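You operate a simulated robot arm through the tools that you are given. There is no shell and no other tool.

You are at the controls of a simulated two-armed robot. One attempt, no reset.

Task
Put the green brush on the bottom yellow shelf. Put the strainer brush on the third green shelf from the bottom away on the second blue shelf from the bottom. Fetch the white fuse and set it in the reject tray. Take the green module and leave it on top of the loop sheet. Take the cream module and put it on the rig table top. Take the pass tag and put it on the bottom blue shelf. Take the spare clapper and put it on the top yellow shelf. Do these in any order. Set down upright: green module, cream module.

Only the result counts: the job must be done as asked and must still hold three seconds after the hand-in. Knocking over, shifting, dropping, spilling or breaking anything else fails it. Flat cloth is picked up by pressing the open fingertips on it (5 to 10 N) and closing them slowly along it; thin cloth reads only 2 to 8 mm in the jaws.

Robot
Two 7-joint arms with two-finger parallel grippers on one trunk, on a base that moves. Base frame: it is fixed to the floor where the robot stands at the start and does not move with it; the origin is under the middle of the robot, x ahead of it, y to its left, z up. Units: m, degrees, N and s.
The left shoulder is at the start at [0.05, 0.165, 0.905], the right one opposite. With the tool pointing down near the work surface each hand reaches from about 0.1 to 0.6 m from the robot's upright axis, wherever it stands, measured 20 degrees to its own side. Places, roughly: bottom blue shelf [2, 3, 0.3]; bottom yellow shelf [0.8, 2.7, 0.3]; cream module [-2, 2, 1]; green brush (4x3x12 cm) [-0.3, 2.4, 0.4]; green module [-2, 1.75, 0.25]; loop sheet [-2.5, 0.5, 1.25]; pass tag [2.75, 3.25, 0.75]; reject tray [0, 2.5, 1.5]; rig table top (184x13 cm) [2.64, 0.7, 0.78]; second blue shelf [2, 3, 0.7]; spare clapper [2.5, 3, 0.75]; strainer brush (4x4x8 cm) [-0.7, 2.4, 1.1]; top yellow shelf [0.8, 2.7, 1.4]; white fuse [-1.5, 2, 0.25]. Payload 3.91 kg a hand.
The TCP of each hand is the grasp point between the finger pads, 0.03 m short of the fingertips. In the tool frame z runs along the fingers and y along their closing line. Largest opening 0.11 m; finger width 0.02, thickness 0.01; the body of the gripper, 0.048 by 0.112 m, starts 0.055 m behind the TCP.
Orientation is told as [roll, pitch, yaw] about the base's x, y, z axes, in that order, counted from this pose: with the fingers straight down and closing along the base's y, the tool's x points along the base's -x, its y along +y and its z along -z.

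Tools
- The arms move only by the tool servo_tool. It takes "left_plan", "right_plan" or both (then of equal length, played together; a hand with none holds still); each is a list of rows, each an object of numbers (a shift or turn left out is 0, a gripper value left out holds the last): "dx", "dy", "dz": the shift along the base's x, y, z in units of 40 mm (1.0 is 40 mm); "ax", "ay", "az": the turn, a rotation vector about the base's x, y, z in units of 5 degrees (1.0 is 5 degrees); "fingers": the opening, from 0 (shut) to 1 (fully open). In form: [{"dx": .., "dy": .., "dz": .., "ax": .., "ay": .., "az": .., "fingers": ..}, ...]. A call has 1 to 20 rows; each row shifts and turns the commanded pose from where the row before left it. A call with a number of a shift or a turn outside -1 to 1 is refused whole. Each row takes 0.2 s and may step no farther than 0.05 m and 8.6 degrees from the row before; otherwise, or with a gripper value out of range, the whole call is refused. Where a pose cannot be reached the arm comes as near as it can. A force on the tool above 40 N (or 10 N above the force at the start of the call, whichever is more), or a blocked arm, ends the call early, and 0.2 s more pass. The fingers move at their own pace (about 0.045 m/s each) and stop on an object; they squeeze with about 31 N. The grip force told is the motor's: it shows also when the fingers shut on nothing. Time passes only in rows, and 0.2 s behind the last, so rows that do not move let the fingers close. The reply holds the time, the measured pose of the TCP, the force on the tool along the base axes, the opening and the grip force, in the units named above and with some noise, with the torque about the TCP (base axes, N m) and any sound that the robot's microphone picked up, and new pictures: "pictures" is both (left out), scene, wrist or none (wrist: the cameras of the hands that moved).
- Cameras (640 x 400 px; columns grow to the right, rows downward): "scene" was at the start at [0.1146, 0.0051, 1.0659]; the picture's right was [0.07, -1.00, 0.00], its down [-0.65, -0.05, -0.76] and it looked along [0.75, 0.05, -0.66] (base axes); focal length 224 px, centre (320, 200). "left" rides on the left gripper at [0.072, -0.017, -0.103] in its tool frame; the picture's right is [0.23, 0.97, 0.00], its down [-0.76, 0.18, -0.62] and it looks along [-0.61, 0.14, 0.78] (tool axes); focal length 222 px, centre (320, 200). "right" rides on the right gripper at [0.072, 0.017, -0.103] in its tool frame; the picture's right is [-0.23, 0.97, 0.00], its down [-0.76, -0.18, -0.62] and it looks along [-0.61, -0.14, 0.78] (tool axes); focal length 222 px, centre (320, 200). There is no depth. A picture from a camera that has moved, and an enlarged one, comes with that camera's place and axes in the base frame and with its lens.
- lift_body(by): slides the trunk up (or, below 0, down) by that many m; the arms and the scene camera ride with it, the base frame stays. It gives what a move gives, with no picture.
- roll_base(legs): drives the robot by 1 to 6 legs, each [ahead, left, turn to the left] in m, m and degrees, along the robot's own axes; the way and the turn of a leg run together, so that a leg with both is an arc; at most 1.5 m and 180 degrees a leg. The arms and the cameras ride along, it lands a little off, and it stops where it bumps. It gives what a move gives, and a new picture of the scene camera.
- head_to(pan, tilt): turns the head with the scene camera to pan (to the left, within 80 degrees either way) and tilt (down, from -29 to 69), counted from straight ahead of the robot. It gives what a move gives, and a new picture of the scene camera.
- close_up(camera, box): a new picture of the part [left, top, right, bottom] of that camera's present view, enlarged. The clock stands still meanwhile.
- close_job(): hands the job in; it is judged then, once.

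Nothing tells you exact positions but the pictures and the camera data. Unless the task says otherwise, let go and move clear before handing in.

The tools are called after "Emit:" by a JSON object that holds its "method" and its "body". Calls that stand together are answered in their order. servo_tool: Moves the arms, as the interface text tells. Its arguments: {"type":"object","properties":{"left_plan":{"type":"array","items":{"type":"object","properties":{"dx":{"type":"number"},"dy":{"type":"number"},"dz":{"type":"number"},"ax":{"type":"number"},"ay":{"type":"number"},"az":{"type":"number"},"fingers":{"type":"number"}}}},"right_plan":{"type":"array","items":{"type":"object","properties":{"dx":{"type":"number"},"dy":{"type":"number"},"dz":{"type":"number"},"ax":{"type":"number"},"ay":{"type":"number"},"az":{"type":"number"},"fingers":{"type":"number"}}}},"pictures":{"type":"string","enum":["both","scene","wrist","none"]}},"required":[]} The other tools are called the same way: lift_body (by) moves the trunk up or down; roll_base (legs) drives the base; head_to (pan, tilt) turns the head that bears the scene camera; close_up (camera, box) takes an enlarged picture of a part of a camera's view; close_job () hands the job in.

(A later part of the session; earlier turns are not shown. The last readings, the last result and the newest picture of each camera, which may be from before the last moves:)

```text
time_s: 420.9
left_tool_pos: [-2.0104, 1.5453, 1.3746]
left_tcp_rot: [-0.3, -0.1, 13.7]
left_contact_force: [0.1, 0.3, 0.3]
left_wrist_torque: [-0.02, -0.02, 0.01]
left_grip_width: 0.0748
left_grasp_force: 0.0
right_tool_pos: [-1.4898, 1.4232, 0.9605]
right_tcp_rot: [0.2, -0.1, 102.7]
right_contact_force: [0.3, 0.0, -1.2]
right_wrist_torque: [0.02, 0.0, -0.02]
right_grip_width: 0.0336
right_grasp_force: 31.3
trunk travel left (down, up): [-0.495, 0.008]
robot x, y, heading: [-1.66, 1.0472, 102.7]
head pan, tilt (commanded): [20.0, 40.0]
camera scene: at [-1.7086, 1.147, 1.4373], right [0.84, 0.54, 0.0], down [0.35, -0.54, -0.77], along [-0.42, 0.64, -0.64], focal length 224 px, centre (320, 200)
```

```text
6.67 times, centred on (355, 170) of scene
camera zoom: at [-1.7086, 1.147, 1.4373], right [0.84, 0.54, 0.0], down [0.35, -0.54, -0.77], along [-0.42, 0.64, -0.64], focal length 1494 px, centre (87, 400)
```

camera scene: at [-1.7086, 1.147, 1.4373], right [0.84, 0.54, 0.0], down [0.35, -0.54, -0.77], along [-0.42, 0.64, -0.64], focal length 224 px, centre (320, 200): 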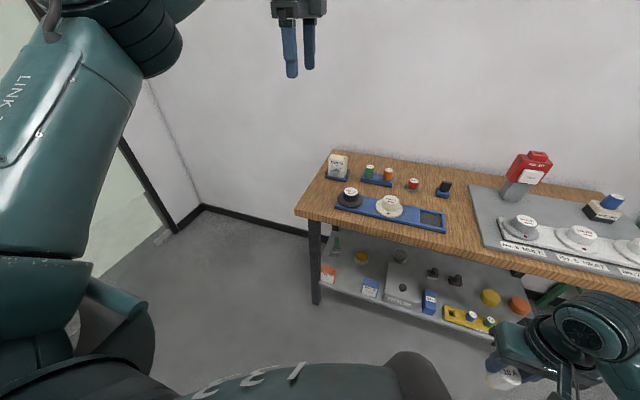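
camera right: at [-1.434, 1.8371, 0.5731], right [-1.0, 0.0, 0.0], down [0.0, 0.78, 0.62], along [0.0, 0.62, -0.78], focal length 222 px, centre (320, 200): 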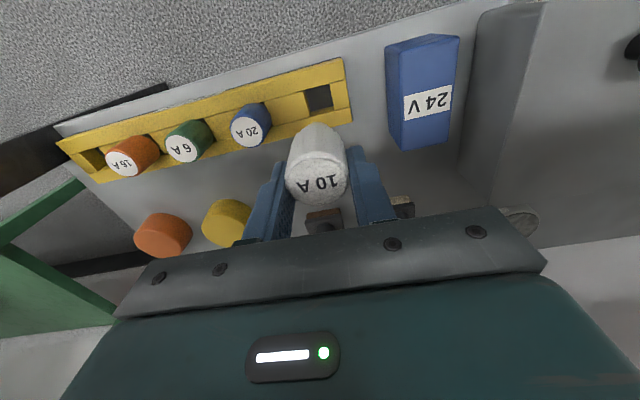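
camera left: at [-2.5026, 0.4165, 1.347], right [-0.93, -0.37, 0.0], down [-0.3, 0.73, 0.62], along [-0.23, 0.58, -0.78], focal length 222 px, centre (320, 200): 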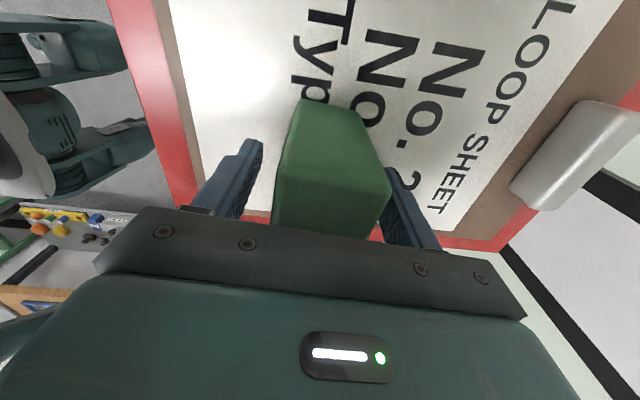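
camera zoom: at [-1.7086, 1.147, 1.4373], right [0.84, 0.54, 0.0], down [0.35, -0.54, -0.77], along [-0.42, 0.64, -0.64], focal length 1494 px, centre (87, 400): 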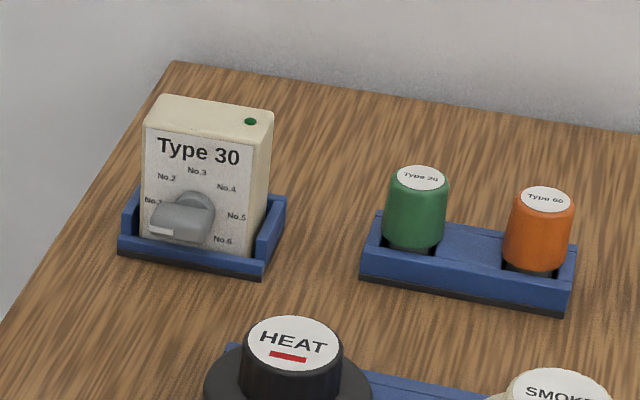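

The cream module is 78 mm wide and about 45 mm deep, at s≈-1.609, d≈2.369, top z≈0.949. I turn the left hand to close sideways, tilt it 30° forward and lower it; the right hand is raised a little for safety.

Emit:
{"method": "servo_tool", "body": {"left_plan": [{"az": 1, "dz": -0.25}, {"az": 1, "dz": -0.25}, {"az": 1, "dz": -0.25}, {"az": 1, "dz": -0.25}, {"az": 1, "dz": -0.25}, {"az": 1, "dz": -0.25}, {"az": 1, "dz": -0.25}, {"az": 1, "dz": -0.25}, {"az": 1, "dz": -0.25}, {"az": 1, "dz": -0.25}, {"az": 1, "dz": -0.25}, {"az": 1, "dz": -0.25}, {"az": 1, "dz": -0.25}, {"az": 1, "dz": -0.25}, {"az": 1, "dz": -0.25}, {"az": 1, "dz": -0.25}, {"az": 1, "dz": -0.25}, {"az": 0.9, "dz": -0.25, "fingers": 1.0}], "right_plan": [{"dz": 0.8}, {"dz": 0.8}, {"dz": 0.8}, {}, {}, {}, {}, {}, {}, {}, {}, {}, {}, {}, {}, {}, {}, {}], "pictures": "none"}}

Emit:
{"method": "servo_tool", "body": {"left_plan": [{"ax": 0.972, "ay": 0.235, "dx": -0.09, "dy": 0.37, "dz": -0.2}, {"ax": 0.972, "ay": 0.235, "dx": -0.09, "dy": 0.37, "dz": -0.2}, {"ax": 0.972, "ay": 0.235, "dx": -0.09, "dy": 0.37, "dz": -0.2}, {"ax": 0.972, "ay": 0.235, "dx": -0.09, "dy": 0.37, "dz": -0.2}, {"ax": 0.972, "ay": 0.235, "dx": -0.09, "dy": 0.37, "dz": -0.2}, {"ax": 0.972, "ay": 0.235, "dx": -0.09, "dy": 0.37, "dz": -0.2}], "pictures": "both"}}

```text
time_s: 424.7
left_tool_pos: [-2.0114, 1.5454, 1.195]
left_tcp_rot: [-0.1, 0.0, 103.3]
left_contact_force: [0.3, -0.4, 0.4]
left_wrist_torque: [0.02, -0.03, 0.0]
left_grip_width: 0.1092
left_grasp_force: 0.4
right_tool_pos: [-1.4907, 1.4239, 1.0589]
right_tcp_rot: [0.2, 0.0, 102.8]
right_contact_force: [0.9, 0.9, -0.3]
right_wrist_torque: [0.04, 0.01, -0.01]
right_grip_width: 0.034
right_grasp_force: 31.3
trunk travel left (down, up): [-0.495, 0.008]
robot x, y, heading: [-1.6549, 1.0483, 103.2]
head pan, tilt (commanded): [20.0, 40.0]
```

```text
time_s: 426.1
left_tool_pos: [-2.0308, 1.6349, 1.147]
left_tcp_rot: [0.0, -30.1, 103.1]
left_contact_force: [0.6, -1.0, 0.3]
left_wrist_torque: [0.01, -0.01, -0.01]
left_grip_width: 0.11
left_grasp_force: 0.0
right_tool_pos: [-1.4913, 1.4236, 1.0571]
right_tcp_rot: [0.2, 0.0, 102.7]
right_contact_force: [-0.8, -0.6, -1.1]
right_wrist_torque: [0.02, -0.02, 0.0]
right_grip_width: 0.0339
right_grasp_force: 30.9
trunk travel left (down, up): [-0.495, 0.008]
robot x, y, heading: [-1.6597, 1.0469, 103.1]
head pan, tilt (commanded): [20.0, 40.0]
camera scene: at [-1.7087, 1.1473, 1.4373], right [0.84, 0.55, 0.0], down [0.35, -0.54, -0.77], along [-0.42, 0.64, -0.64], focal length 224 px, centre (320, 200)
camera left: at [-1.9892, 1.5272, 1.2009], right [-0.9, -0.41, -0.11], down [-0.25, 0.3, 0.92], along [-0.35, 0.86, -0.37], focal length 222 px, centre (320, 200)
```

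scene: 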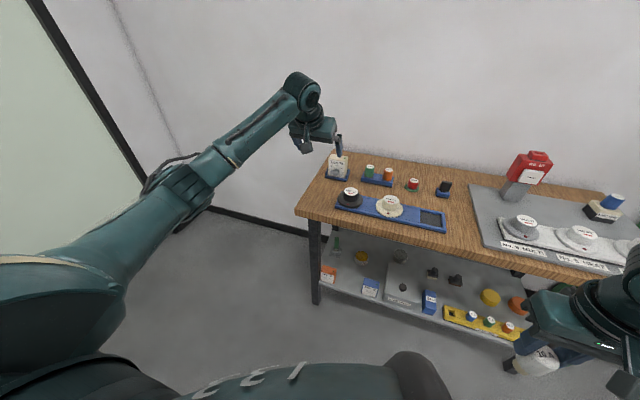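
left: 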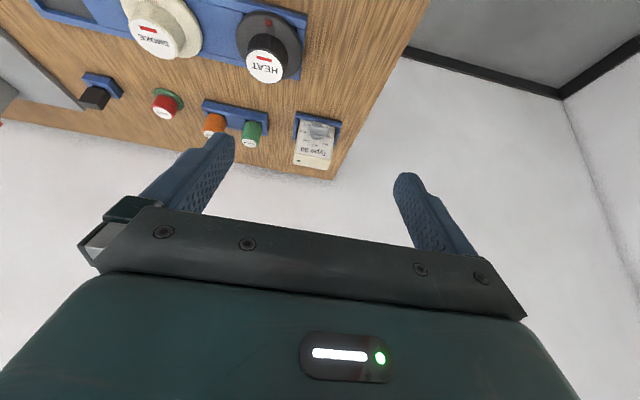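

I drive ahead 0.29 m with a 2 cm left shift, so the open hand comes above the cream module.

Emit:
{"method": "roll_base", "body": {"legs": [[0.29, 0.02, 0]]}}

Emit:
{"method": "close_up", "body": {"camera": "left", "box": [0, 0, 640, 400]}}

```text
time_s: 428.1
left_tool_pos: [-2.1156, 1.9074, 1.1475]
left_tcp_rot: [0.0, -29.9, 103.2]
left_contact_force: [-0.5, -0.4, -0.6]
left_wrist_torque: [-0.02, -0.03, -0.04]
left_grip_width: 0.11
left_grasp_force: 0.0
right_tool_pos: [-1.5755, 1.6967, 1.0555]
right_tcp_rot: [0.2, 0.0, 102.8]
right_contact_force: [-0.9, -0.6, -0.6]
right_wrist_torque: [-0.06, 0.02, -0.01]
right_grip_width: 0.0338
right_grasp_force: 31.4
trunk travel left (down, up): [-0.495, 0.008]
robot x, y, heading: [-1.7408, 1.3216, 102.9]
head pan, tilt (commanded): [20.0, 40.0]
camera scene: at [-1.7926, 1.4201, 1.4372], right [0.84, 0.55, 0.0], down [0.35, -0.54, -0.77], along [-0.42, 0.64, -0.64], focal length 224 px, centre (320, 200)
```

scene: 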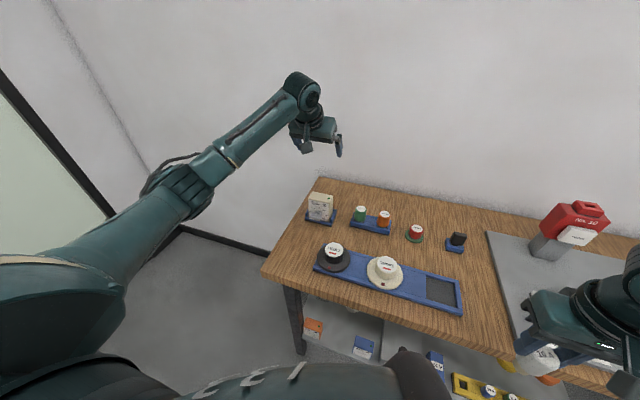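

```text
1.00 times, centred on (320, 200) of left (not enlarged: the box is as wide or as high as the picture)
camera zoom: at [-2.0735, 1.7994, 1.2009], right [-0.9, -0.41, -0.11], down [-0.25, 0.3, 0.92], along [-0.35, 0.86, -0.38], focal length 222 px, centre (320, 200)
```

zoom: 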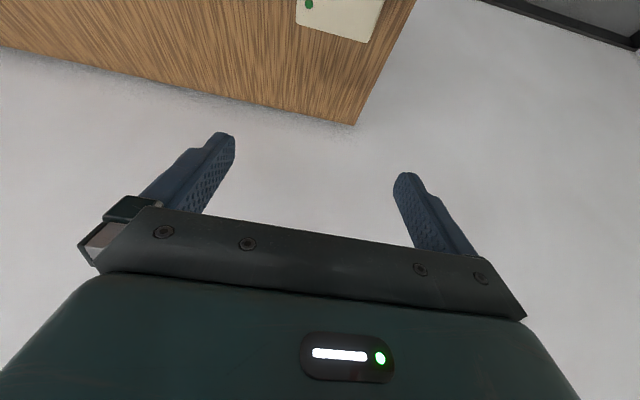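

Aligned: the module is right below (s -1.608, d≈2.367). I lower halfway and check.

Emit:
{"method": "servo_tool", "body": {"left_plan": [{"dx": -0.024, "dy": 0.097, "dz": -0.9}, {"dx": -0.024, "dy": 0.097, "dz": -0.9}, {"dx": -0.024, "dy": 0.097, "dz": -0.9}, {"dx": -0.024, "dy": 0.097, "dz": -0.9}], "pictures": "wrist"}}

Emit:
{"method": "close_up", "body": {"camera": "left", "box": [140, 0, 500, 240]}}

```text
time_s: 429.1
left_tool_pos: [-2.1218, 1.9225, 1.0024]
left_tcp_rot: [0.1, -30.0, 103.3]
left_contact_force: [0.7, 0.2, -0.1]
left_wrist_torque: [-0.01, 0.01, 0.0]
left_grip_width: 0.11
left_grasp_force: 0.1
right_tool_pos: [-1.5745, 1.6963, 1.0571]
right_tcp_rot: [0.2, 0.0, 103.0]
right_contact_force: [-0.2, -0.8, -0.2]
right_wrist_torque: [-0.01, -0.03, 0.02]
right_grip_width: 0.0335
right_grasp_force: 31.3
trunk travel left (down, up): [-0.495, 0.008]
robot x, y, heading: [-1.7375, 1.318, 103.0]
head pan, tilt (commanded): [20.0, 40.0]
camera left: at [-2.0784, 1.8152, 1.0568], right [-0.9, -0.41, -0.11], down [-0.25, 0.3, 0.92], along [-0.35, 0.86, -0.37], focal length 222 px, centre (320, 200)
```

left: 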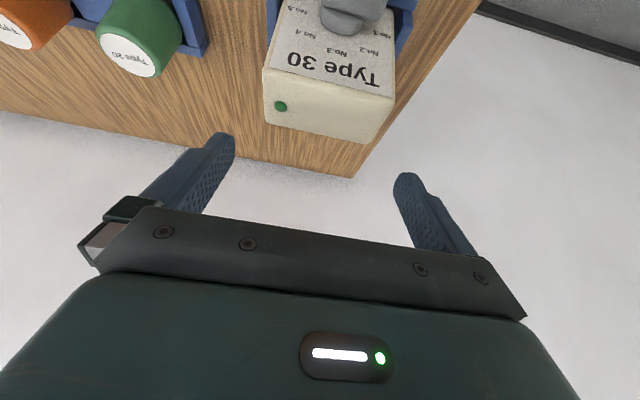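

```text
1.67 times, centred on (320, 120) of left
camera zoom: at [-2.0784, 1.8152, 1.0568], right [-0.9, -0.41, -0.11], down [-0.25, 0.3, 0.92], along [-0.35, 0.86, -0.37], focal length 370 px, centre (320, 333)
```

zoom: 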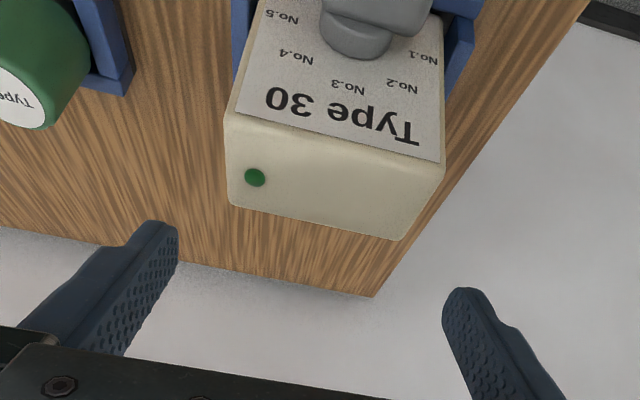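

The module is centred (5 mm to the right). I lower around its upper part, staying above the holder walls.

Emit:
{"method": "servo_tool", "body": {"left_plan": [{"dx": 0.06, "dy": 0.015, "dz": -0.67}, {"dx": 0.06, "dy": 0.015, "dz": -0.67}, {"dz": -0.6}], "pictures": "both"}}

Emit:
{"method": "close_up", "body": {"camera": "left", "box": [140, 0, 500, 240]}}

```text
time_s: 429.9
left_tool_pos: [-2.1148, 1.9234, 0.9244]
left_tcp_rot: [0.1, -29.8, 103.3]
left_contact_force: [-0.3, 0.4, -0.4]
left_wrist_torque: [0.01, 0.01, -0.01]
left_grip_width: 0.11
left_grasp_force: 0.1
right_tool_pos: [-1.5748, 1.6961, 1.0578]
right_tcp_rot: [0.1, 0.0, 102.9]
right_contact_force: [-0.5, -1.0, -1.1]
right_wrist_torque: [-0.01, 0.01, 0.02]
right_grip_width: 0.0339
right_grasp_force: 31.6
trunk travel left (down, up): [-0.495, 0.008]
robot x, y, heading: [-1.7411, 1.318, 103.2]
head pan, tilt (commanded): [20.0, 40.0]
camera scene: at [-1.7925, 1.4196, 1.4373], right [0.84, 0.55, 0.0], down [0.35, -0.54, -0.77], along [-0.42, 0.64, -0.64], focal length 224 px, centre (320, 200)
camera left: at [-2.0727, 1.816, 0.9792], right [-0.9, -0.41, -0.11], down [-0.25, 0.3, 0.92], along [-0.35, 0.86, -0.37], focal length 222 px, centre (320, 200)
```

scene: 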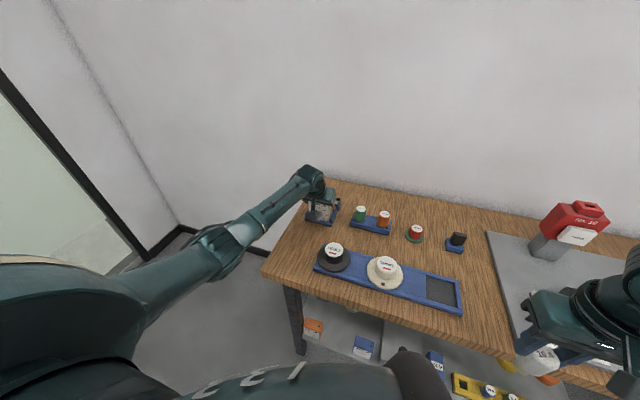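
left: 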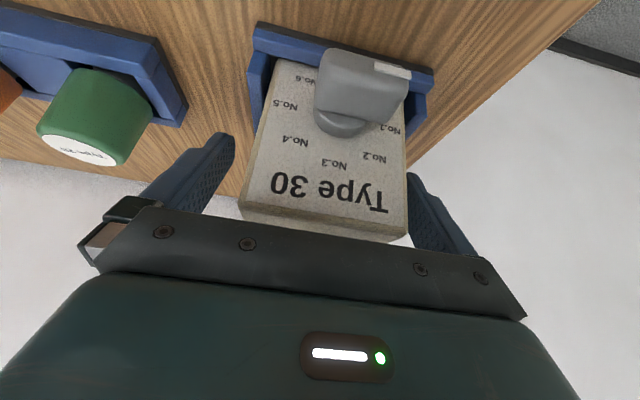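

```text
1.67 times, centred on (320, 120) of left
camera zoom: at [-2.0727, 1.816, 0.9792], right [-0.9, -0.41, -0.11], down [-0.25, 0.3, 0.92], along [-0.35, 0.86, -0.37], focal length 370 px, centre (320, 333)
```

zoom: 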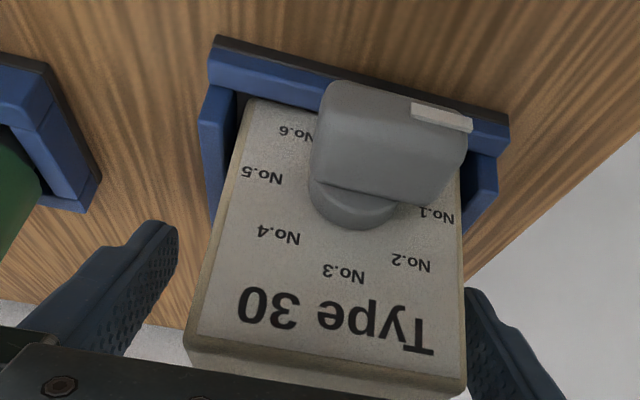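

The fingers straddle the module; its centre is 3 mm left of the hand. I correct and close.

Emit:
{"method": "servo_tool", "body": {"left_plan": [{"dx": -0.075, "dy": -0.018}, {}, {"fingers": 0.5}, {"fingers": 0.3}, {"fingers": 0.0}, {"fingers": 0.0}, {"fingers": 0.0}], "pictures": "both"}}

```text
time_s: 431.5
left_tool_pos: [-2.1187, 1.9228, 0.925]
left_tcp_rot: [0.0, -30.0, 103.2]
left_contact_force: [0.2, -0.9, -1.1]
left_wrist_torque: [0.01, 0.07, 0.02]
left_grip_width: 0.08
left_grasp_force: 31.3
right_tool_pos: [-1.5746, 1.6968, 1.0569]
right_tcp_rot: [0.2, 0.0, 102.9]
right_contact_force: [0.4, 0.0, -0.6]
right_wrist_torque: [0.02, 0.0, 0.03]
right_grip_width: 0.0337
right_grasp_force: 31.4
trunk travel left (down, up): [-0.495, 0.008]
robot x, y, heading: [-1.7391, 1.3206, 103.2]
head pan, tilt (commanded): [20.0, 40.0]
camera scene: at [-1.7923, 1.4194, 1.4373], right [0.84, 0.55, 0.0], down [0.35, -0.54, -0.77], along [-0.42, 0.64, -0.64], focal length 224 px, centre (320, 200)
camera left: at [-2.0756, 1.8151, 0.9797], right [-0.9, -0.41, -0.11], down [-0.25, 0.3, 0.92], along [-0.35, 0.86, -0.37], focal length 222 px, centre (320, 200)
```

scene: 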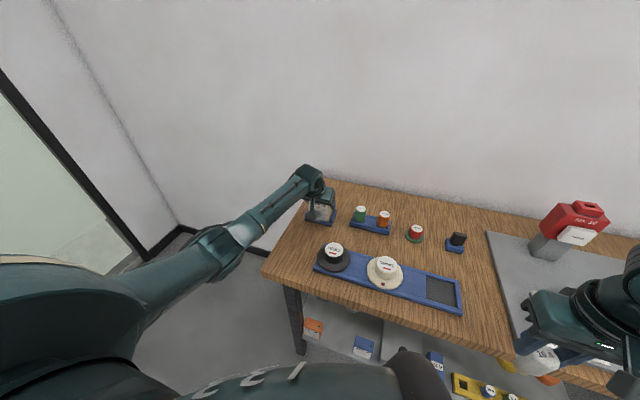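
left: 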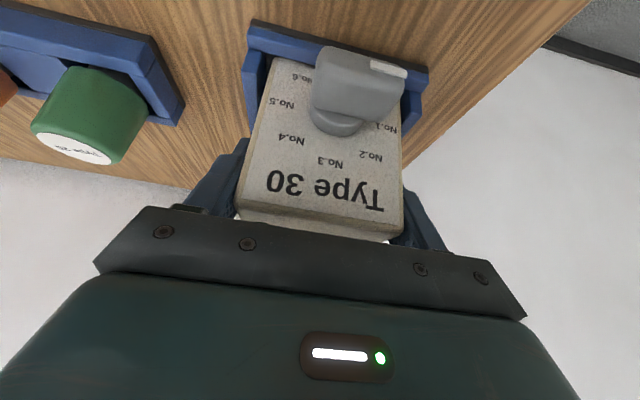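

Gripped (80 mm). I lift slowly straight up out of the holder.

Emit:
{"method": "servo_tool", "body": {"left_plan": [{"dz": 0.25}, {"dz": 0.25}, {"dz": 0.4}, {"dz": 0.5}], "pictures": "wrist"}}

Emit:
{"method": "servo_tool", "body": {"left_plan": [{"dz": 0.8}, {"dz": 0.8}, {"dz": 0.8}], "pictures": "both"}}

```text
time_s: 432.5
left_tool_pos: [-2.1192, 1.9213, 0.9821]
left_tcp_rot: [0.0, -29.9, 103.1]
left_contact_force: [-0.3, -1.1, -3.0]
left_wrist_torque: [0.03, 0.02, -0.01]
left_grip_width: 0.08
left_grasp_force: 30.9
right_tool_pos: [-1.5749, 1.6962, 1.0577]
right_tcp_rot: [0.2, 0.0, 102.9]
right_contact_force: [-0.8, 0.4, -0.5]
right_wrist_torque: [-0.01, -0.04, 0.04]
right_grip_width: 0.0339
right_grasp_force: 31.4
trunk travel left (down, up): [-0.495, 0.008]
robot x, y, heading: [-1.7412, 1.3191, 102.9]
head pan, tilt (commanded): [20.0, 40.0]
camera left: at [-2.0759, 1.8151, 1.0357], right [-0.9, -0.41, -0.11], down [-0.25, 0.3, 0.92], along [-0.35, 0.86, -0.37], focal length 222 px, centre (320, 200)
```

left: 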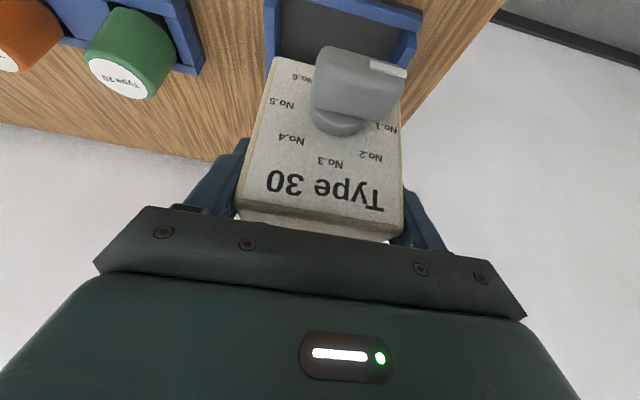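

```text
time_s: 433.3
left_tool_pos: [-2.119, 1.9225, 1.0778]
left_tcp_rot: [0.0, -29.8, 103.3]
left_contact_force: [0.3, 0.1, -2.7]
left_wrist_torque: [0.04, 0.03, -0.04]
left_grip_width: 0.0798
left_grasp_force: 31.5
right_tool_pos: [-1.5748, 1.6962, 1.0578]
right_tcp_rot: [0.2, 0.0, 102.9]
right_contact_force: [0.5, 0.3, -0.1]
right_wrist_torque: [0.0, -0.02, 0.02]
right_grip_width: 0.0336
right_grasp_force: 30.7
trunk travel left (down, up): [-0.495, 0.008]
robot x, y, heading: [-1.7425, 1.3202, 103.3]
head pan, tilt (commanded): [20.0, 40.0]
camera scene: at [-1.7922, 1.4195, 1.4373], right [0.84, 0.55, 0.0], down [0.35, -0.54, -0.77], along [-0.42, 0.64, -0.64], focal length 224 px, centre (320, 200)
camera left: at [-2.0753, 1.8151, 1.1315], right [-0.9, -0.41, -0.11], down [-0.25, 0.3, 0.92], along [-0.35, 0.86, -0.37], focal length 222 px, centre (320, 200)
```

scene: 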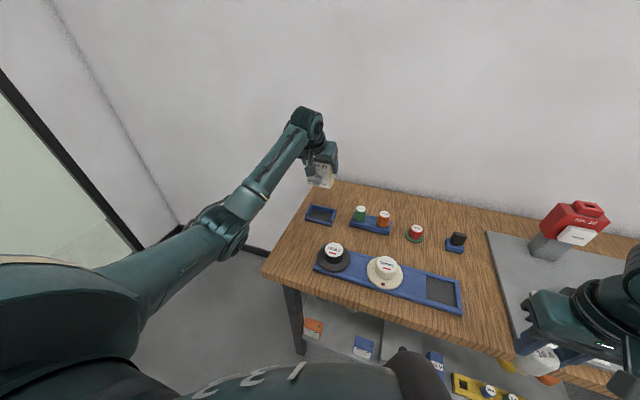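
left: 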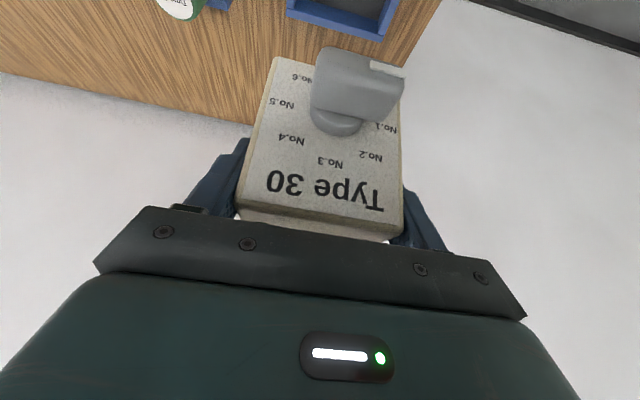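

The cream module is out and its holder stayed in place. I drive back and pull the left hand in.

Emit:
{"method": "roll_base", "body": {"legs": [[-0.38, 0, 0]]}}

Emit:
{"method": "servo_tool", "body": {"left_plan": [{"dx": 0.235, "dy": -0.972}, {"dx": 0.235, "dy": -0.972}, {"dx": 0.235, "dy": -0.972}, {"dx": 0.235, "dy": -0.972}, {"dx": 0.235, "dy": -0.972}, {"dx": 0.235, "dy": -0.972}], "pictures": "scene"}}

```text
time_s: 435.7
left_tool_pos: [-2.032, 1.5539, 1.0782]
left_tcp_rot: [0.0, -30.0, 103.2]
left_contact_force: [-0.2, 1.1, -3.2]
left_wrist_torque: [0.01, 0.0, 0.01]
left_grip_width: 0.0796
left_grasp_force: 30.8
right_tool_pos: [-1.4887, 1.3276, 1.0585]
right_tcp_rot: [0.3, 0.0, 102.8]
right_contact_force: [-0.3, -0.3, -0.7]
right_wrist_torque: [0.08, 0.01, 0.0]
right_grip_width: 0.0337
right_grasp_force: 30.9
trunk travel left (down, up): [-0.495, 0.008]
robot x, y, heading: [-1.6534, 0.952, 102.8]
head pan, tilt (commanded): [20.0, 40.0]
camera scene: at [-1.7068, 1.0506, 1.4373], right [0.84, 0.55, 0.0], down [0.35, -0.54, -0.77], along [-0.42, 0.64, -0.64], focal length 224 px, centre (320, 200)
```

scene: 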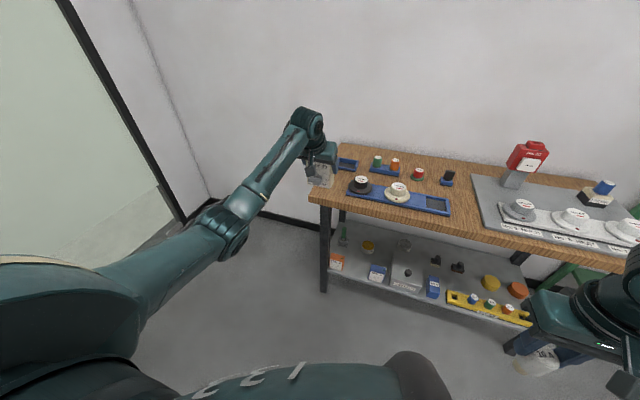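

```text
time_s: 437.1
left_tool_pos: [-1.9759, 1.32, 1.0766]
left_tcp_rot: [0.0, -29.9, 103.2]
left_contact_force: [0.0, 0.5, -2.6]
left_wrist_torque: [0.01, -0.01, -0.01]
left_grip_width: 0.0798
left_grasp_force: 31.5
right_tool_pos: [-1.4898, 1.3274, 1.0568]
right_tcp_rot: [0.1, 0.0, 102.8]
right_contact_force: [0.8, -0.2, -0.7]
right_wrist_torque: [0.0, -0.02, 0.0]
right_grip_width: 0.0338
right_grasp_force: 30.9
trunk travel left (down, up): [-0.495, 0.008]
robot x, y, heading: [-1.6541, 0.9534, 102.9]
head pan, tilt (commanded): [20.0, 40.0]
camera scene: at [-1.707, 1.0503, 1.4374], right [0.84, 0.55, 0.0], down [0.35, -0.54, -0.77], along [-0.42, 0.64, -0.64], focal length 224 px, centre (320, 200)
```

scene: 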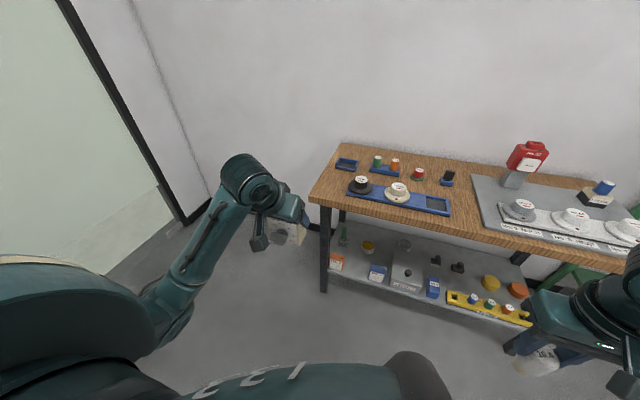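

I drive right along the row to the green shelf, to face the reject tray on its top.

Emit:
{"method": "roll_base", "body": {"legs": [[0, -1.4, 0.7], [0, -0.33, 0]]}}

Emit:
{"method": "head_to", "body": {"pan": -10, "tilt": 10}}

Emit:
{"method": "close_up", "body": {"camera": "scene", "box": [260, 80, 500, 240]}}

```text
time_s: 452.6
left_tool_pos: [-0.3029, 1.7138, 1.0779]
left_tcp_rot: [-0.1, -29.9, 103.6]
left_contact_force: [0.4, 0.4, -1.6]
left_wrist_torque: [0.02, 0.0, 0.01]
left_grip_width: 0.08
left_grasp_force: 31.0
right_tool_pos: [0.1833, 1.7245, 1.0579]
right_tcp_rot: [0.3, -0.1, 103.3]
right_contact_force: [0.5, -0.5, -0.3]
right_wrist_torque: [0.02, -0.03, 0.0]
right_grip_width: 0.0337
right_grasp_force: 30.8
trunk travel left (down, up): [-0.495, 0.008]
robot x, y, heading: [0.0216, 1.3456, 103.7]
head pan, tilt (commanded): [20.0, 40.0]
camera scene: at [-0.0322, 1.4461, 1.4373], right [0.83, 0.55, 0.0], down [0.35, -0.54, -0.77], along [-0.42, 0.64, -0.64], focal length 224 px, centre (320, 200)
```

scene: 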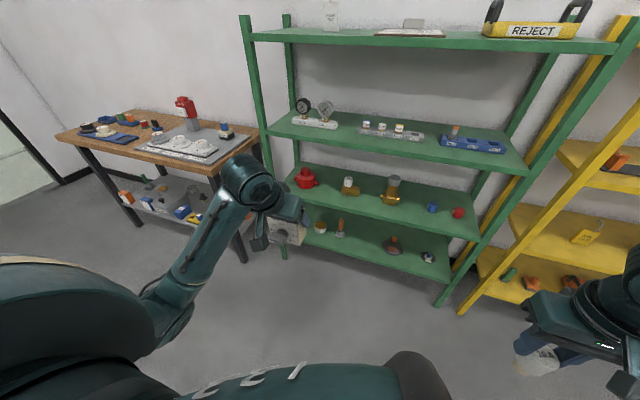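

```text
time_s: 453.5
left_tool_pos: [-0.303, 1.7129, 1.0775]
left_tcp_rot: [-0.1, -29.9, 103.6]
left_contact_force: [0.9, -0.6, -3.2]
left_wrist_torque: [0.05, 0.01, -0.01]
left_grip_width: 0.0795
left_grasp_force: 31.5
right_tool_pos: [0.1834, 1.7242, 1.0573]
right_tcp_rot: [0.1, 0.0, 103.4]
right_contact_force: [0.7, 0.1, 0.3]
right_wrist_torque: [0.01, 0.03, 0.02]
right_grip_width: 0.0338
right_grasp_force: 30.8
trunk travel left (down, up): [-0.495, 0.008]
robot x, y, heading: [0.0197, 1.3466, 103.4]
head pan, tilt (commanded): [-10.0, 10.0]
camera scene: at [0.0088, 1.468, 1.4849], right [1.0, 0.06, 0.0], down [0.01, -0.17, -0.98], along [-0.06, 0.98, -0.17], focal length 224 px, centre (320, 200)
```

scene: 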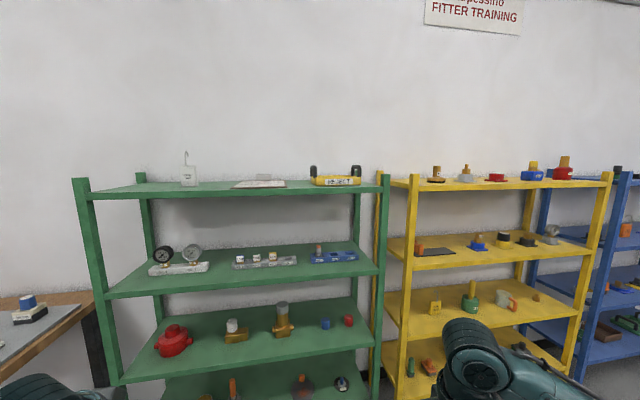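

```text
2.50 times, centred on (380, 160) of scene
camera zoom: at [0.0088, 1.468, 1.4849], right [1.0, 0.06, 0.0], down [0.01, -0.17, -0.98], along [-0.06, 0.98, -0.17], focal length 560 px, centre (170, 300)
```

zoom: 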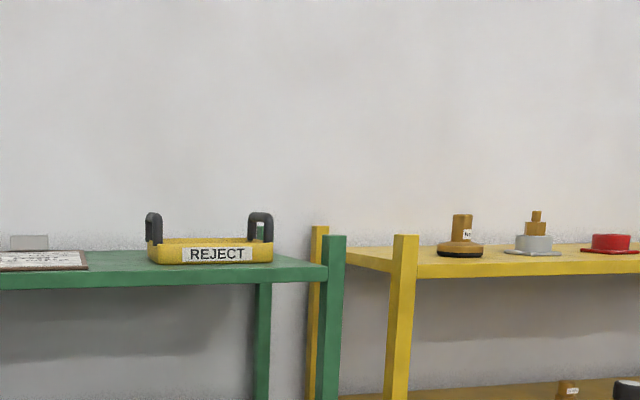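

The reject tray spans s≈0.48–0.70 at the right end of the green top shelf, front at d≈2.35; the right hand is already in line (s≈0.584). I raise the right hand and tilt it 30° forward.

Emit:
{"method": "servo_tool", "body": {"right_plan": [{"dx": -0.06, "dy": 0.243, "dz": 0.95}, {"dx": -0.06, "dy": 0.243, "dz": 0.95}, {"dx": -0.06, "dy": 0.243, "dz": 0.95}, {"dx": -0.06, "dy": 0.243, "dz": 0.95}, {"dx": -0.06, "dy": 0.243, "dz": 0.95}, {"dx": -0.06, "dy": 0.243, "dz": 0.95}, {"dx": -0.06, "dy": 0.243, "dz": 0.95}, {"dx": -0.06, "dy": 0.243, "dz": 0.95}, {"dx": -0.06, "dy": 0.243, "dz": 0.9, "ax": 0.972, "ay": 0.235}, {"dx": -0.06, "dy": 0.243, "dz": 0.9, "ax": 0.972, "ay": 0.235}, {"dx": -0.06, "dy": 0.243, "dz": 0.9, "ax": 0.972, "ay": 0.235}, {"dx": -0.06, "dy": 0.243, "dz": 0.9, "ax": 0.972, "ay": 0.235}, {"dx": -0.06, "dy": 0.243, "dz": 0.9, "ax": 0.972, "ay": 0.235}, {"dx": -0.06, "dy": 0.243, "dz": 0.9, "ax": 0.972, "ay": 0.235}], "pictures": "both"}}

```text
time_s: 456.5
left_tool_pos: [-0.3038, 1.7135, 1.0767]
left_tcp_rot: [-0.1, -29.9, 103.7]
left_contact_force: [-0.1, 0.9, -2.3]
left_wrist_torque: [0.0, 0.01, 0.01]
left_grip_width: 0.0797
left_grasp_force: 31.5
right_tool_pos: [0.1485, 1.8585, 1.5792]
right_tcp_rot: [0.3, -30.1, 103.3]
right_contact_force: [-0.3, 0.7, -0.6]
right_wrist_torque: [0.01, 0.0, 0.01]
right_grip_width: 0.0338
right_grasp_force: 30.7
trunk travel left (down, up): [-0.495, 0.008]
robot x, y, heading: [0.0186, 1.3489, 103.2]
head pan, tilt (commanded): [-10.0, 10.0]
camera scene: at [0.0081, 1.4677, 1.4849], right [1.0, 0.06, 0.0], down [0.01, -0.17, -0.98], along [-0.06, 0.98, -0.17], focal length 224 px, centre (320, 200)
camera right: at [0.1586, 1.7454, 1.6313], right [-0.99, -0.03, 0.12], down [0.1, 0.38, 0.92], along [-0.08, 0.92, -0.37], focal length 222 px, centre (320, 200)
```

scene: 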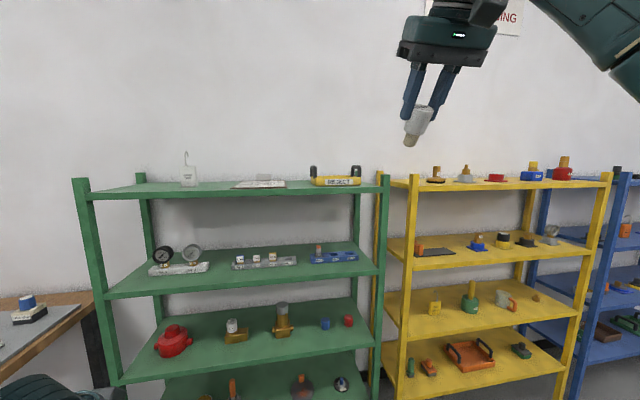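
right: 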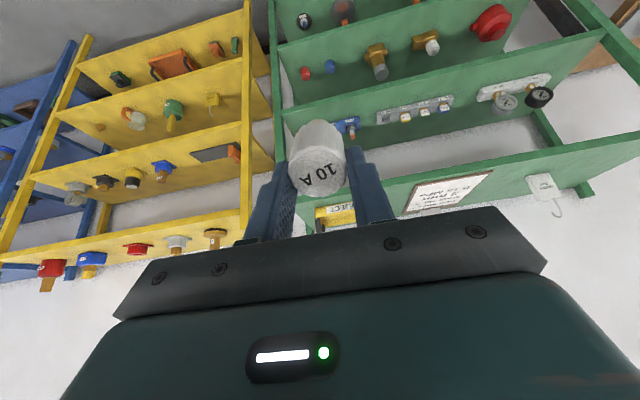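

The fuse is well held. I tilt 15° more for reach, then drive in 0.43 m.

Emit:
{"method": "servo_tool", "body": {"right_plan": [{"dx": -0.06, "dy": 0.243, "ax": 0.972, "ay": 0.235}, {"dx": -0.06, "dy": 0.243, "ax": 0.972, "ay": 0.235}, {"dx": -0.06, "dy": 0.243, "ax": 0.972, "ay": 0.235}], "pictures": "none"}}

Emit:
{"method": "roll_base", "body": {"legs": [[0.43, 0, 0]]}}

Emit:
{"method": "close_up", "body": {"camera": "right", "box": [0, 0, 640, 400]}}

```text
time_s: 457.3
left_tool_pos: [-0.3034, 1.7151, 1.077]
left_tcp_rot: [0.1, -30.0, 103.7]
left_contact_force: [0.1, 0.1, -3.0]
left_wrist_torque: [-0.02, 0.0, 0.01]
left_grip_width: 0.0798
left_grasp_force: 31.1
right_tool_pos: [0.142, 1.8899, 1.5774]
right_tcp_rot: [0.4, -45.2, 103.2]
right_contact_force: [-0.5, 0.3, -0.1]
right_wrist_torque: [-0.01, 0.01, -0.01]
right_grip_width: 0.034
right_grasp_force: 30.7
trunk travel left (down, up): [-0.495, 0.008]
robot x, y, heading: [0.0219, 1.3442, 103.6]
head pan, tilt (commanded): [-10.0, 10.0]
```

```text
time_s: 460.0
left_tool_pos: [-0.4042, 2.1337, 1.0777]
left_tcp_rot: [0.0, -29.9, 103.6]
left_contact_force: [-0.2, -0.3, -3.0]
left_wrist_torque: [0.04, 0.01, 0.04]
left_grip_width: 0.0796
left_grasp_force: 31.0
right_tool_pos: [0.042, 2.3102, 1.5766]
right_tcp_rot: [0.4, -45.1, 103.3]
right_contact_force: [0.1, 0.7, 0.0]
right_wrist_torque: [0.0, -0.01, -0.02]
right_grip_width: 0.0336
right_grasp_force: 31.0
trunk travel left (down, up): [-0.495, 0.008]
robot x, y, heading: [-0.0768, 1.7695, 103.4]
head pan, tilt (commanded): [-10.0, 10.0]
camera scene: at [-0.092, 1.8882, 1.4849], right [1.0, 0.06, 0.0], down [0.01, -0.17, -0.98], along [-0.06, 0.98, -0.17], focal length 224 px, centre (320, 200)
```

scene: 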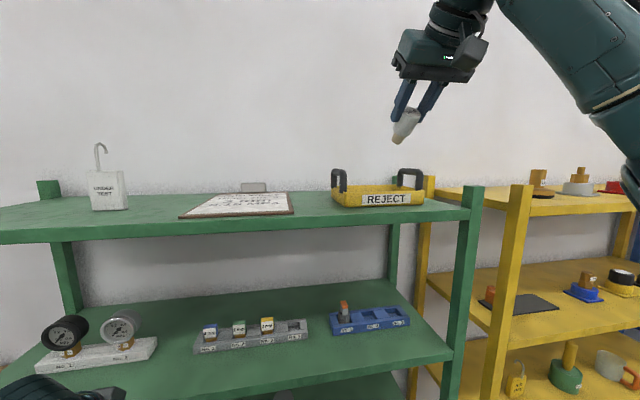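

```text
1.00 times, centred on (320, 200) of right (not enlarged: the box is as wide or as high as the picture)
camera zoom: at [0.0541, 2.1855, 1.5991], right [-0.98, -0.07, 0.17], down [0.15, 0.14, 0.98], along [-0.09, 0.99, -0.12], focal length 222 px, centre (320, 200)
```

zoom: 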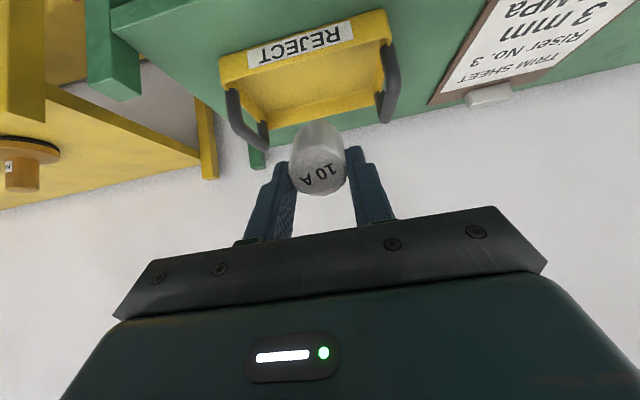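

The tray interior spans s 0.50–0.68, d 2.345–2.445. I move the fuse above its middle, tilting back to 30°.

Emit:
{"method": "servo_tool", "body": {"right_plan": [{"dx": -0.2, "dy": 0.826, "ax": -0.972, "ay": -0.235}, {"dx": -0.2, "dy": 0.826, "ax": -0.972, "ay": -0.235}, {"dx": -0.2, "dy": 0.826, "ax": -0.972, "ay": -0.235}, {"dx": -0.18, "dy": 0.83}], "pictures": "both"}}

```text
time_s: 461.0
left_tool_pos: [-0.4047, 2.1336, 1.0764]
left_tcp_rot: [0.0, -29.9, 103.6]
left_contact_force: [-0.5, 0.2, -2.2]
left_wrist_torque: [0.03, 0.0, -0.02]
left_grip_width: 0.0798
left_grasp_force: 31.2
right_tool_pos: [0.0388, 2.3866, 1.5435]
right_tcp_rot: [0.2, -30.1, 103.4]
right_contact_force: [-0.8, -1.4, -1.1]
right_wrist_torque: [0.0, -0.02, -0.04]
right_grip_width: 0.0339
right_grasp_force: 31.3
right hand out of reach, approached as far as the arm can: row 3, 4
trunk travel left (down, up): [-0.495, 0.008]
robot x, y, heading: [-0.0862, 1.7659, 103.6]
head pan, tilt (commanded): [-10.0, 10.0]
camera scene: at [-0.0934, 1.8872, 1.485], right [1.0, 0.06, 0.0], down [0.01, -0.17, -0.98], along [-0.06, 0.98, -0.17], focal length 224 px, centre (320, 200)
camera right: at [0.0484, 2.272, 1.5956], right [-0.99, -0.04, 0.12], down [0.09, 0.38, 0.92], along [-0.08, 0.92, -0.37], focal length 222 px, centre (320, 200)
```

scene: 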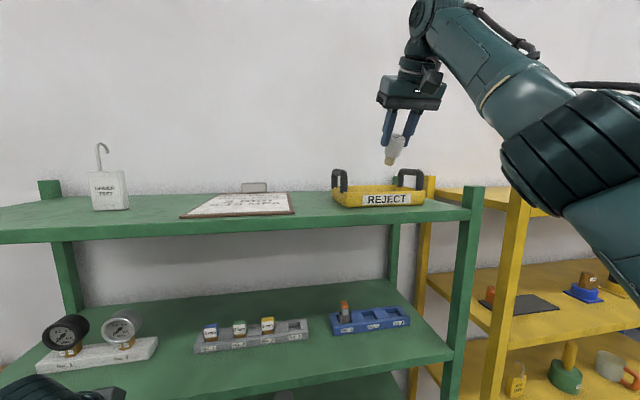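
right: 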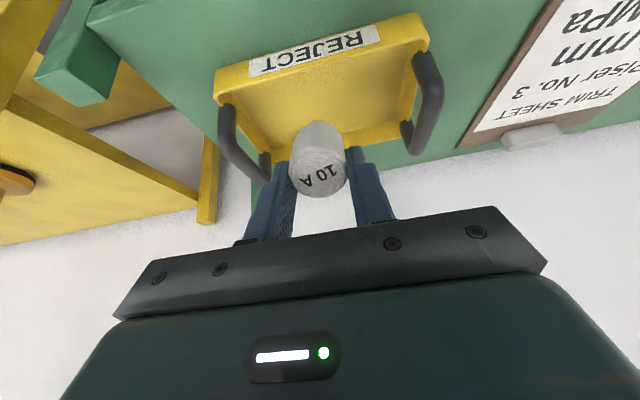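

The right arm is at its reach limit. I pull the left hand in, ease the right hand back, and drive 7 cm closer.

Emit:
{"method": "servo_tool", "body": {"left_plan": [{"dx": -0.4, "dy": -0.95}, {"dx": -0.4, "dy": -0.95}], "right_plan": [{"dx": 0.15, "dy": -0.6, "dz": 0.1}, {"dx": 0.15, "dy": -0.6, "dz": 0.1}], "pictures": "none"}}

Emit:
{"method": "roll_base", "body": {"legs": [[0.075, 0, 0]]}}

Emit:
{"method": "servo_tool", "body": {"right_plan": [{"dx": -0.18, "dy": 0.6, "dz": -0.35}, {"dx": -0.18, "dy": 0.6, "dz": -0.35}], "pictures": "both"}}

```text
time_s: 461.6
left_tool_pos: [-0.4366, 2.0568, 1.0769]
left_tcp_rot: [0.0, -30.0, 103.4]
left_contact_force: [0.2, 0.2, -2.1]
left_wrist_torque: [0.07, -0.03, -0.02]
left_grip_width: 0.0798
left_grasp_force: 31.4
right_tool_pos: [0.0535, 2.3378, 1.5518]
right_tcp_rot: [0.2, -30.1, 103.4]
right_contact_force: [0.2, -0.2, -0.9]
right_wrist_torque: [0.02, 0.02, 0.0]
right_grip_width: 0.0338
right_grasp_force: 30.9
trunk travel left (down, up): [-0.495, 0.008]
robot x, y, heading: [-0.0794, 1.7689, 103.2]
head pan, tilt (commanded): [-10.0, 10.0]
```

```text
time_s: 462.6
left_tool_pos: [-0.4544, 2.1308, 1.0768]
left_tcp_rot: [0.0, -30.0, 103.7]
left_contact_force: [-0.2, 0.0, -2.7]
left_wrist_torque: [0.01, 0.04, -0.02]
left_grip_width: 0.0799
left_grasp_force: 31.4
right_tool_pos: [0.0346, 2.4127, 1.5503]
right_tcp_rot: [0.3, -30.0, 103.2]
right_contact_force: [-0.2, 0.8, -0.8]
right_wrist_torque: [-0.04, -0.02, -0.03]
right_grip_width: 0.0339
right_grasp_force: 30.9
trunk travel left (down, up): [-0.495, 0.008]
robot x, y, heading: [-0.0982, 1.8406, 103.5]
head pan, tilt (commanded): [-10.0, 10.0]
camera scene: at [-0.1095, 1.9612, 1.4849], right [1.0, 0.06, 0.0], down [0.01, -0.17, -0.98], along [-0.06, 0.98, -0.17], focal length 224 px, centre (320, 200)
```

scene: 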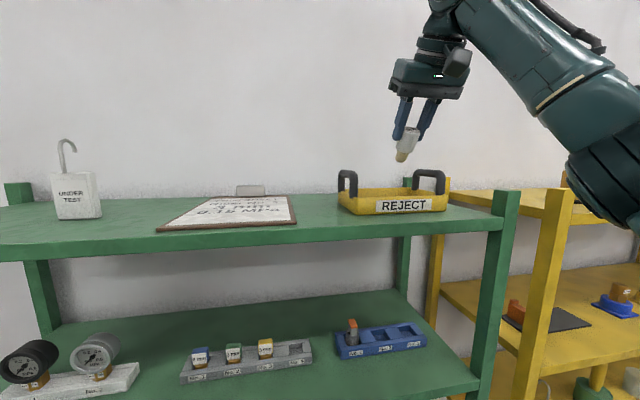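

```text
time_s: 463.2
left_tool_pos: [-0.4537, 2.1313, 1.0753]
left_tcp_rot: [-0.2, -29.9, 103.6]
left_contact_force: [-0.4, -0.1, -2.0]
left_wrist_torque: [0.03, 0.0, 0.0]
left_grip_width: 0.0797
left_grasp_force: 31.2
right_tool_pos: [0.0199, 2.4629, 1.5212]
right_tcp_rot: [0.3, -29.9, 103.3]
right_contact_force: [0.0, 0.4, -1.2]
right_wrist_torque: [0.02, -0.03, 0.03]
right_grip_width: 0.034
right_grasp_force: 31.2
trunk travel left (down, up): [-0.495, 0.008]
robot x, y, heading: [-0.0964, 1.8389, 103.6]
head pan, tilt (commanded): [-10.0, 10.0]
camera scene: at [-0.1098, 1.9608, 1.4849], right [1.0, 0.06, 0.0], down [0.01, -0.17, -0.98], along [-0.06, 0.98, -0.17], focal length 224 px, centre (320, 200)
camera right: at [0.0306, 2.3471, 1.5742], right [-0.99, -0.03, 0.12], down [0.1, 0.38, 0.92], along [-0.08, 0.92, -0.38], focal length 222 px, centre (320, 200)
```

scene: 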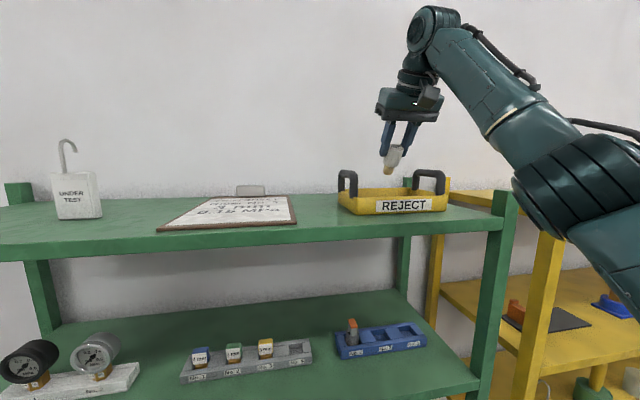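
right: 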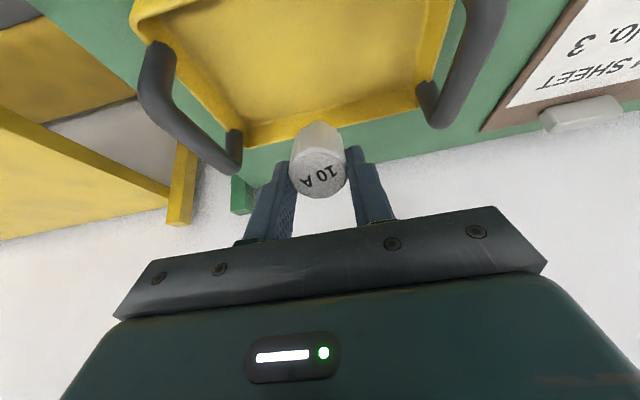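

The fuse is above the tray, 2 cm too far back. I shift it forward and lower into the tray.

Emit:
{"method": "servo_tool", "body": {"right_plan": [{"dx": 0.1, "dy": -0.41, "dz": -0.4}, {"dz": -0.4}, {"dz": -0.25}], "pictures": "both"}}

Emit:
{"method": "close_up", "body": {"camera": "scene", "box": [320, 90, 480, 230]}}

```text
time_s: 464.0
left_tool_pos: [-0.4538, 2.1306, 1.077]
left_tcp_rot: [0.0, -30.0, 103.6]
left_contact_force: [0.4, -0.1, -2.3]
left_wrist_torque: [0.02, 0.02, 0.0]
left_grip_width: 0.0798
left_grasp_force: 31.1
right_tool_pos: [0.0255, 2.4446, 1.481]
right_tcp_rot: [0.3, -30.0, 103.3]
right_contact_force: [-0.2, 0.0, -0.9]
right_wrist_torque: [-0.01, 0.01, -0.02]
right_grip_width: 0.0335
right_grasp_force: 31.2
trunk travel left (down, up): [-0.495, 0.008]
robot x, y, heading: [-0.0974, 1.841, 103.5]
head pan, tilt (commanded): [-10.0, 10.0]
camera scene: at [-0.1089, 1.9605, 1.485], right [1.0, 0.06, 0.0], down [0.01, -0.17, -0.98], along [-0.06, 0.98, -0.17], focal length 224 px, centre (320, 200)
camera right: at [0.0355, 2.33, 1.5332], right [-0.99, -0.03, 0.12], down [0.1, 0.38, 0.92], along [-0.08, 0.92, -0.37], focal length 222 px, centre (320, 200)
```

scene: 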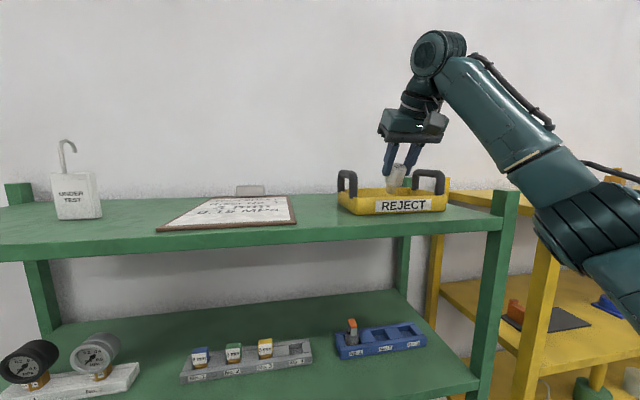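
right: 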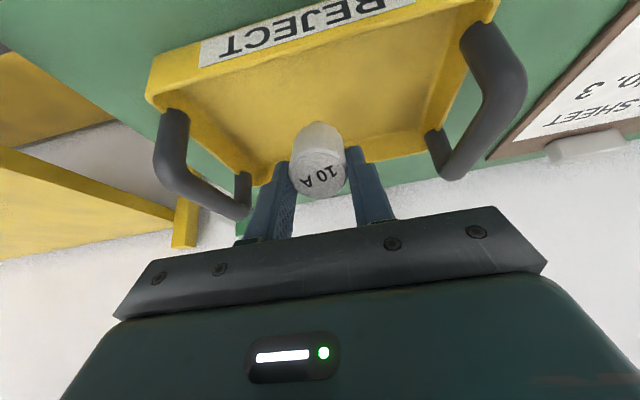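

```text
2.86 times, centred on (400, 160) of scene
camera zoom: at [-0.1089, 1.9605, 1.485], right [1.0, 0.06, 0.0], down [0.01, -0.17, -0.98], along [-0.06, 0.98, -0.17], focal length 640 px, centre (91, 314)
```

zoom: 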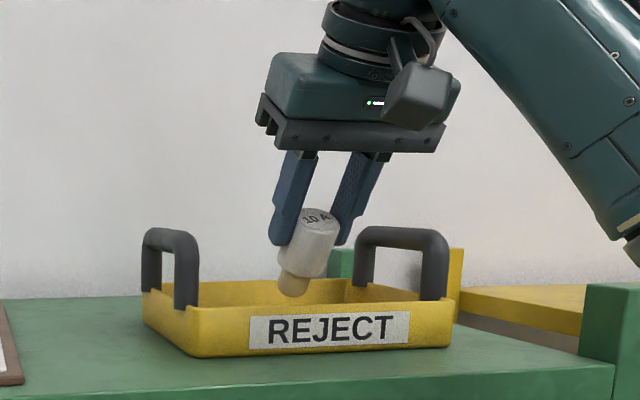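

The fuse tip is just inside the tray. I lower on in small steps until contact.

Emit:
{"method": "servo_tool", "body": {"right_plan": [{"dz": -0.15}, {"dz": -0.12}, {"dz": -0.1}, {}], "pictures": "wrist"}}

Emit:
{"method": "close_up", "body": {"camera": "scene", "box": [320, 90, 480, 230]}}

```text
time_s: 465.0
left_tool_pos: [-0.4548, 2.1308, 1.0764]
left_tcp_rot: [0.0, -29.9, 103.7]
left_contact_force: [0.1, 0.1, -2.3]
left_wrist_torque: [0.06, -0.01, -0.06]
left_grip_width: 0.0799
left_grasp_force: 30.7
right_tool_pos: [0.024, 2.4439, 1.4652]
right_tcp_rot: [0.3, -30.0, 103.2]
right_contact_force: [0.2, 0.2, -0.2]
right_wrist_torque: [0.01, 0.01, -0.03]
right_grip_width: 0.034
right_grasp_force: 31.2
trunk travel left (down, up): [-0.495, 0.008]
robot x, y, heading: [-0.0962, 1.8404, 103.7]
head pan, tilt (commanded): [-10.0, 10.0]
camera right: at [0.0347, 2.3296, 1.5185], right [-0.99, -0.03, 0.12], down [0.1, 0.38, 0.92], along [-0.08, 0.92, -0.37], focal length 222 px, centre (320, 200)
```

right: 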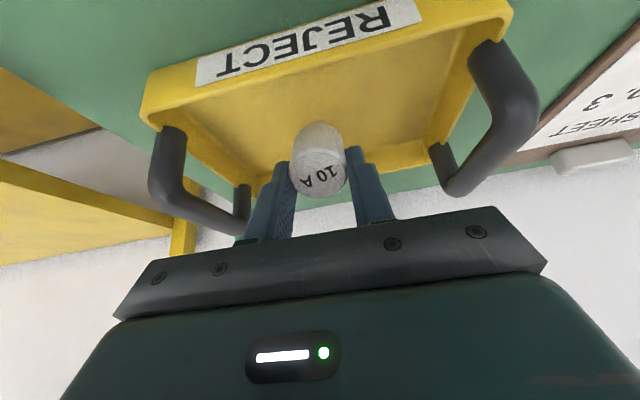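

```text
2.86 times, centred on (400, 160) of scene
camera zoom: at [-0.1093, 1.9602, 1.485], right [1.0, 0.06, 0.0], down [0.01, -0.17, -0.98], along [-0.06, 0.98, -0.17], focal length 640 px, centre (91, 314)
```

zoom: 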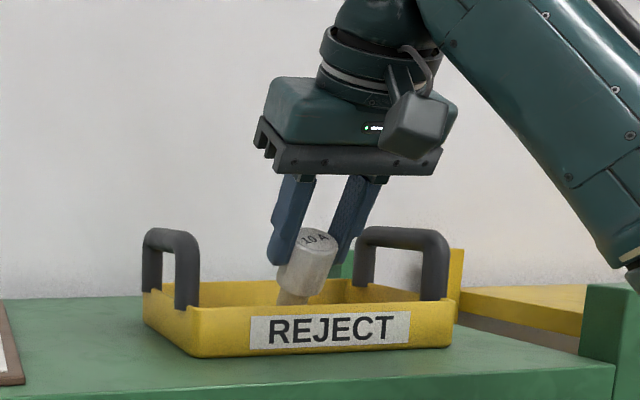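

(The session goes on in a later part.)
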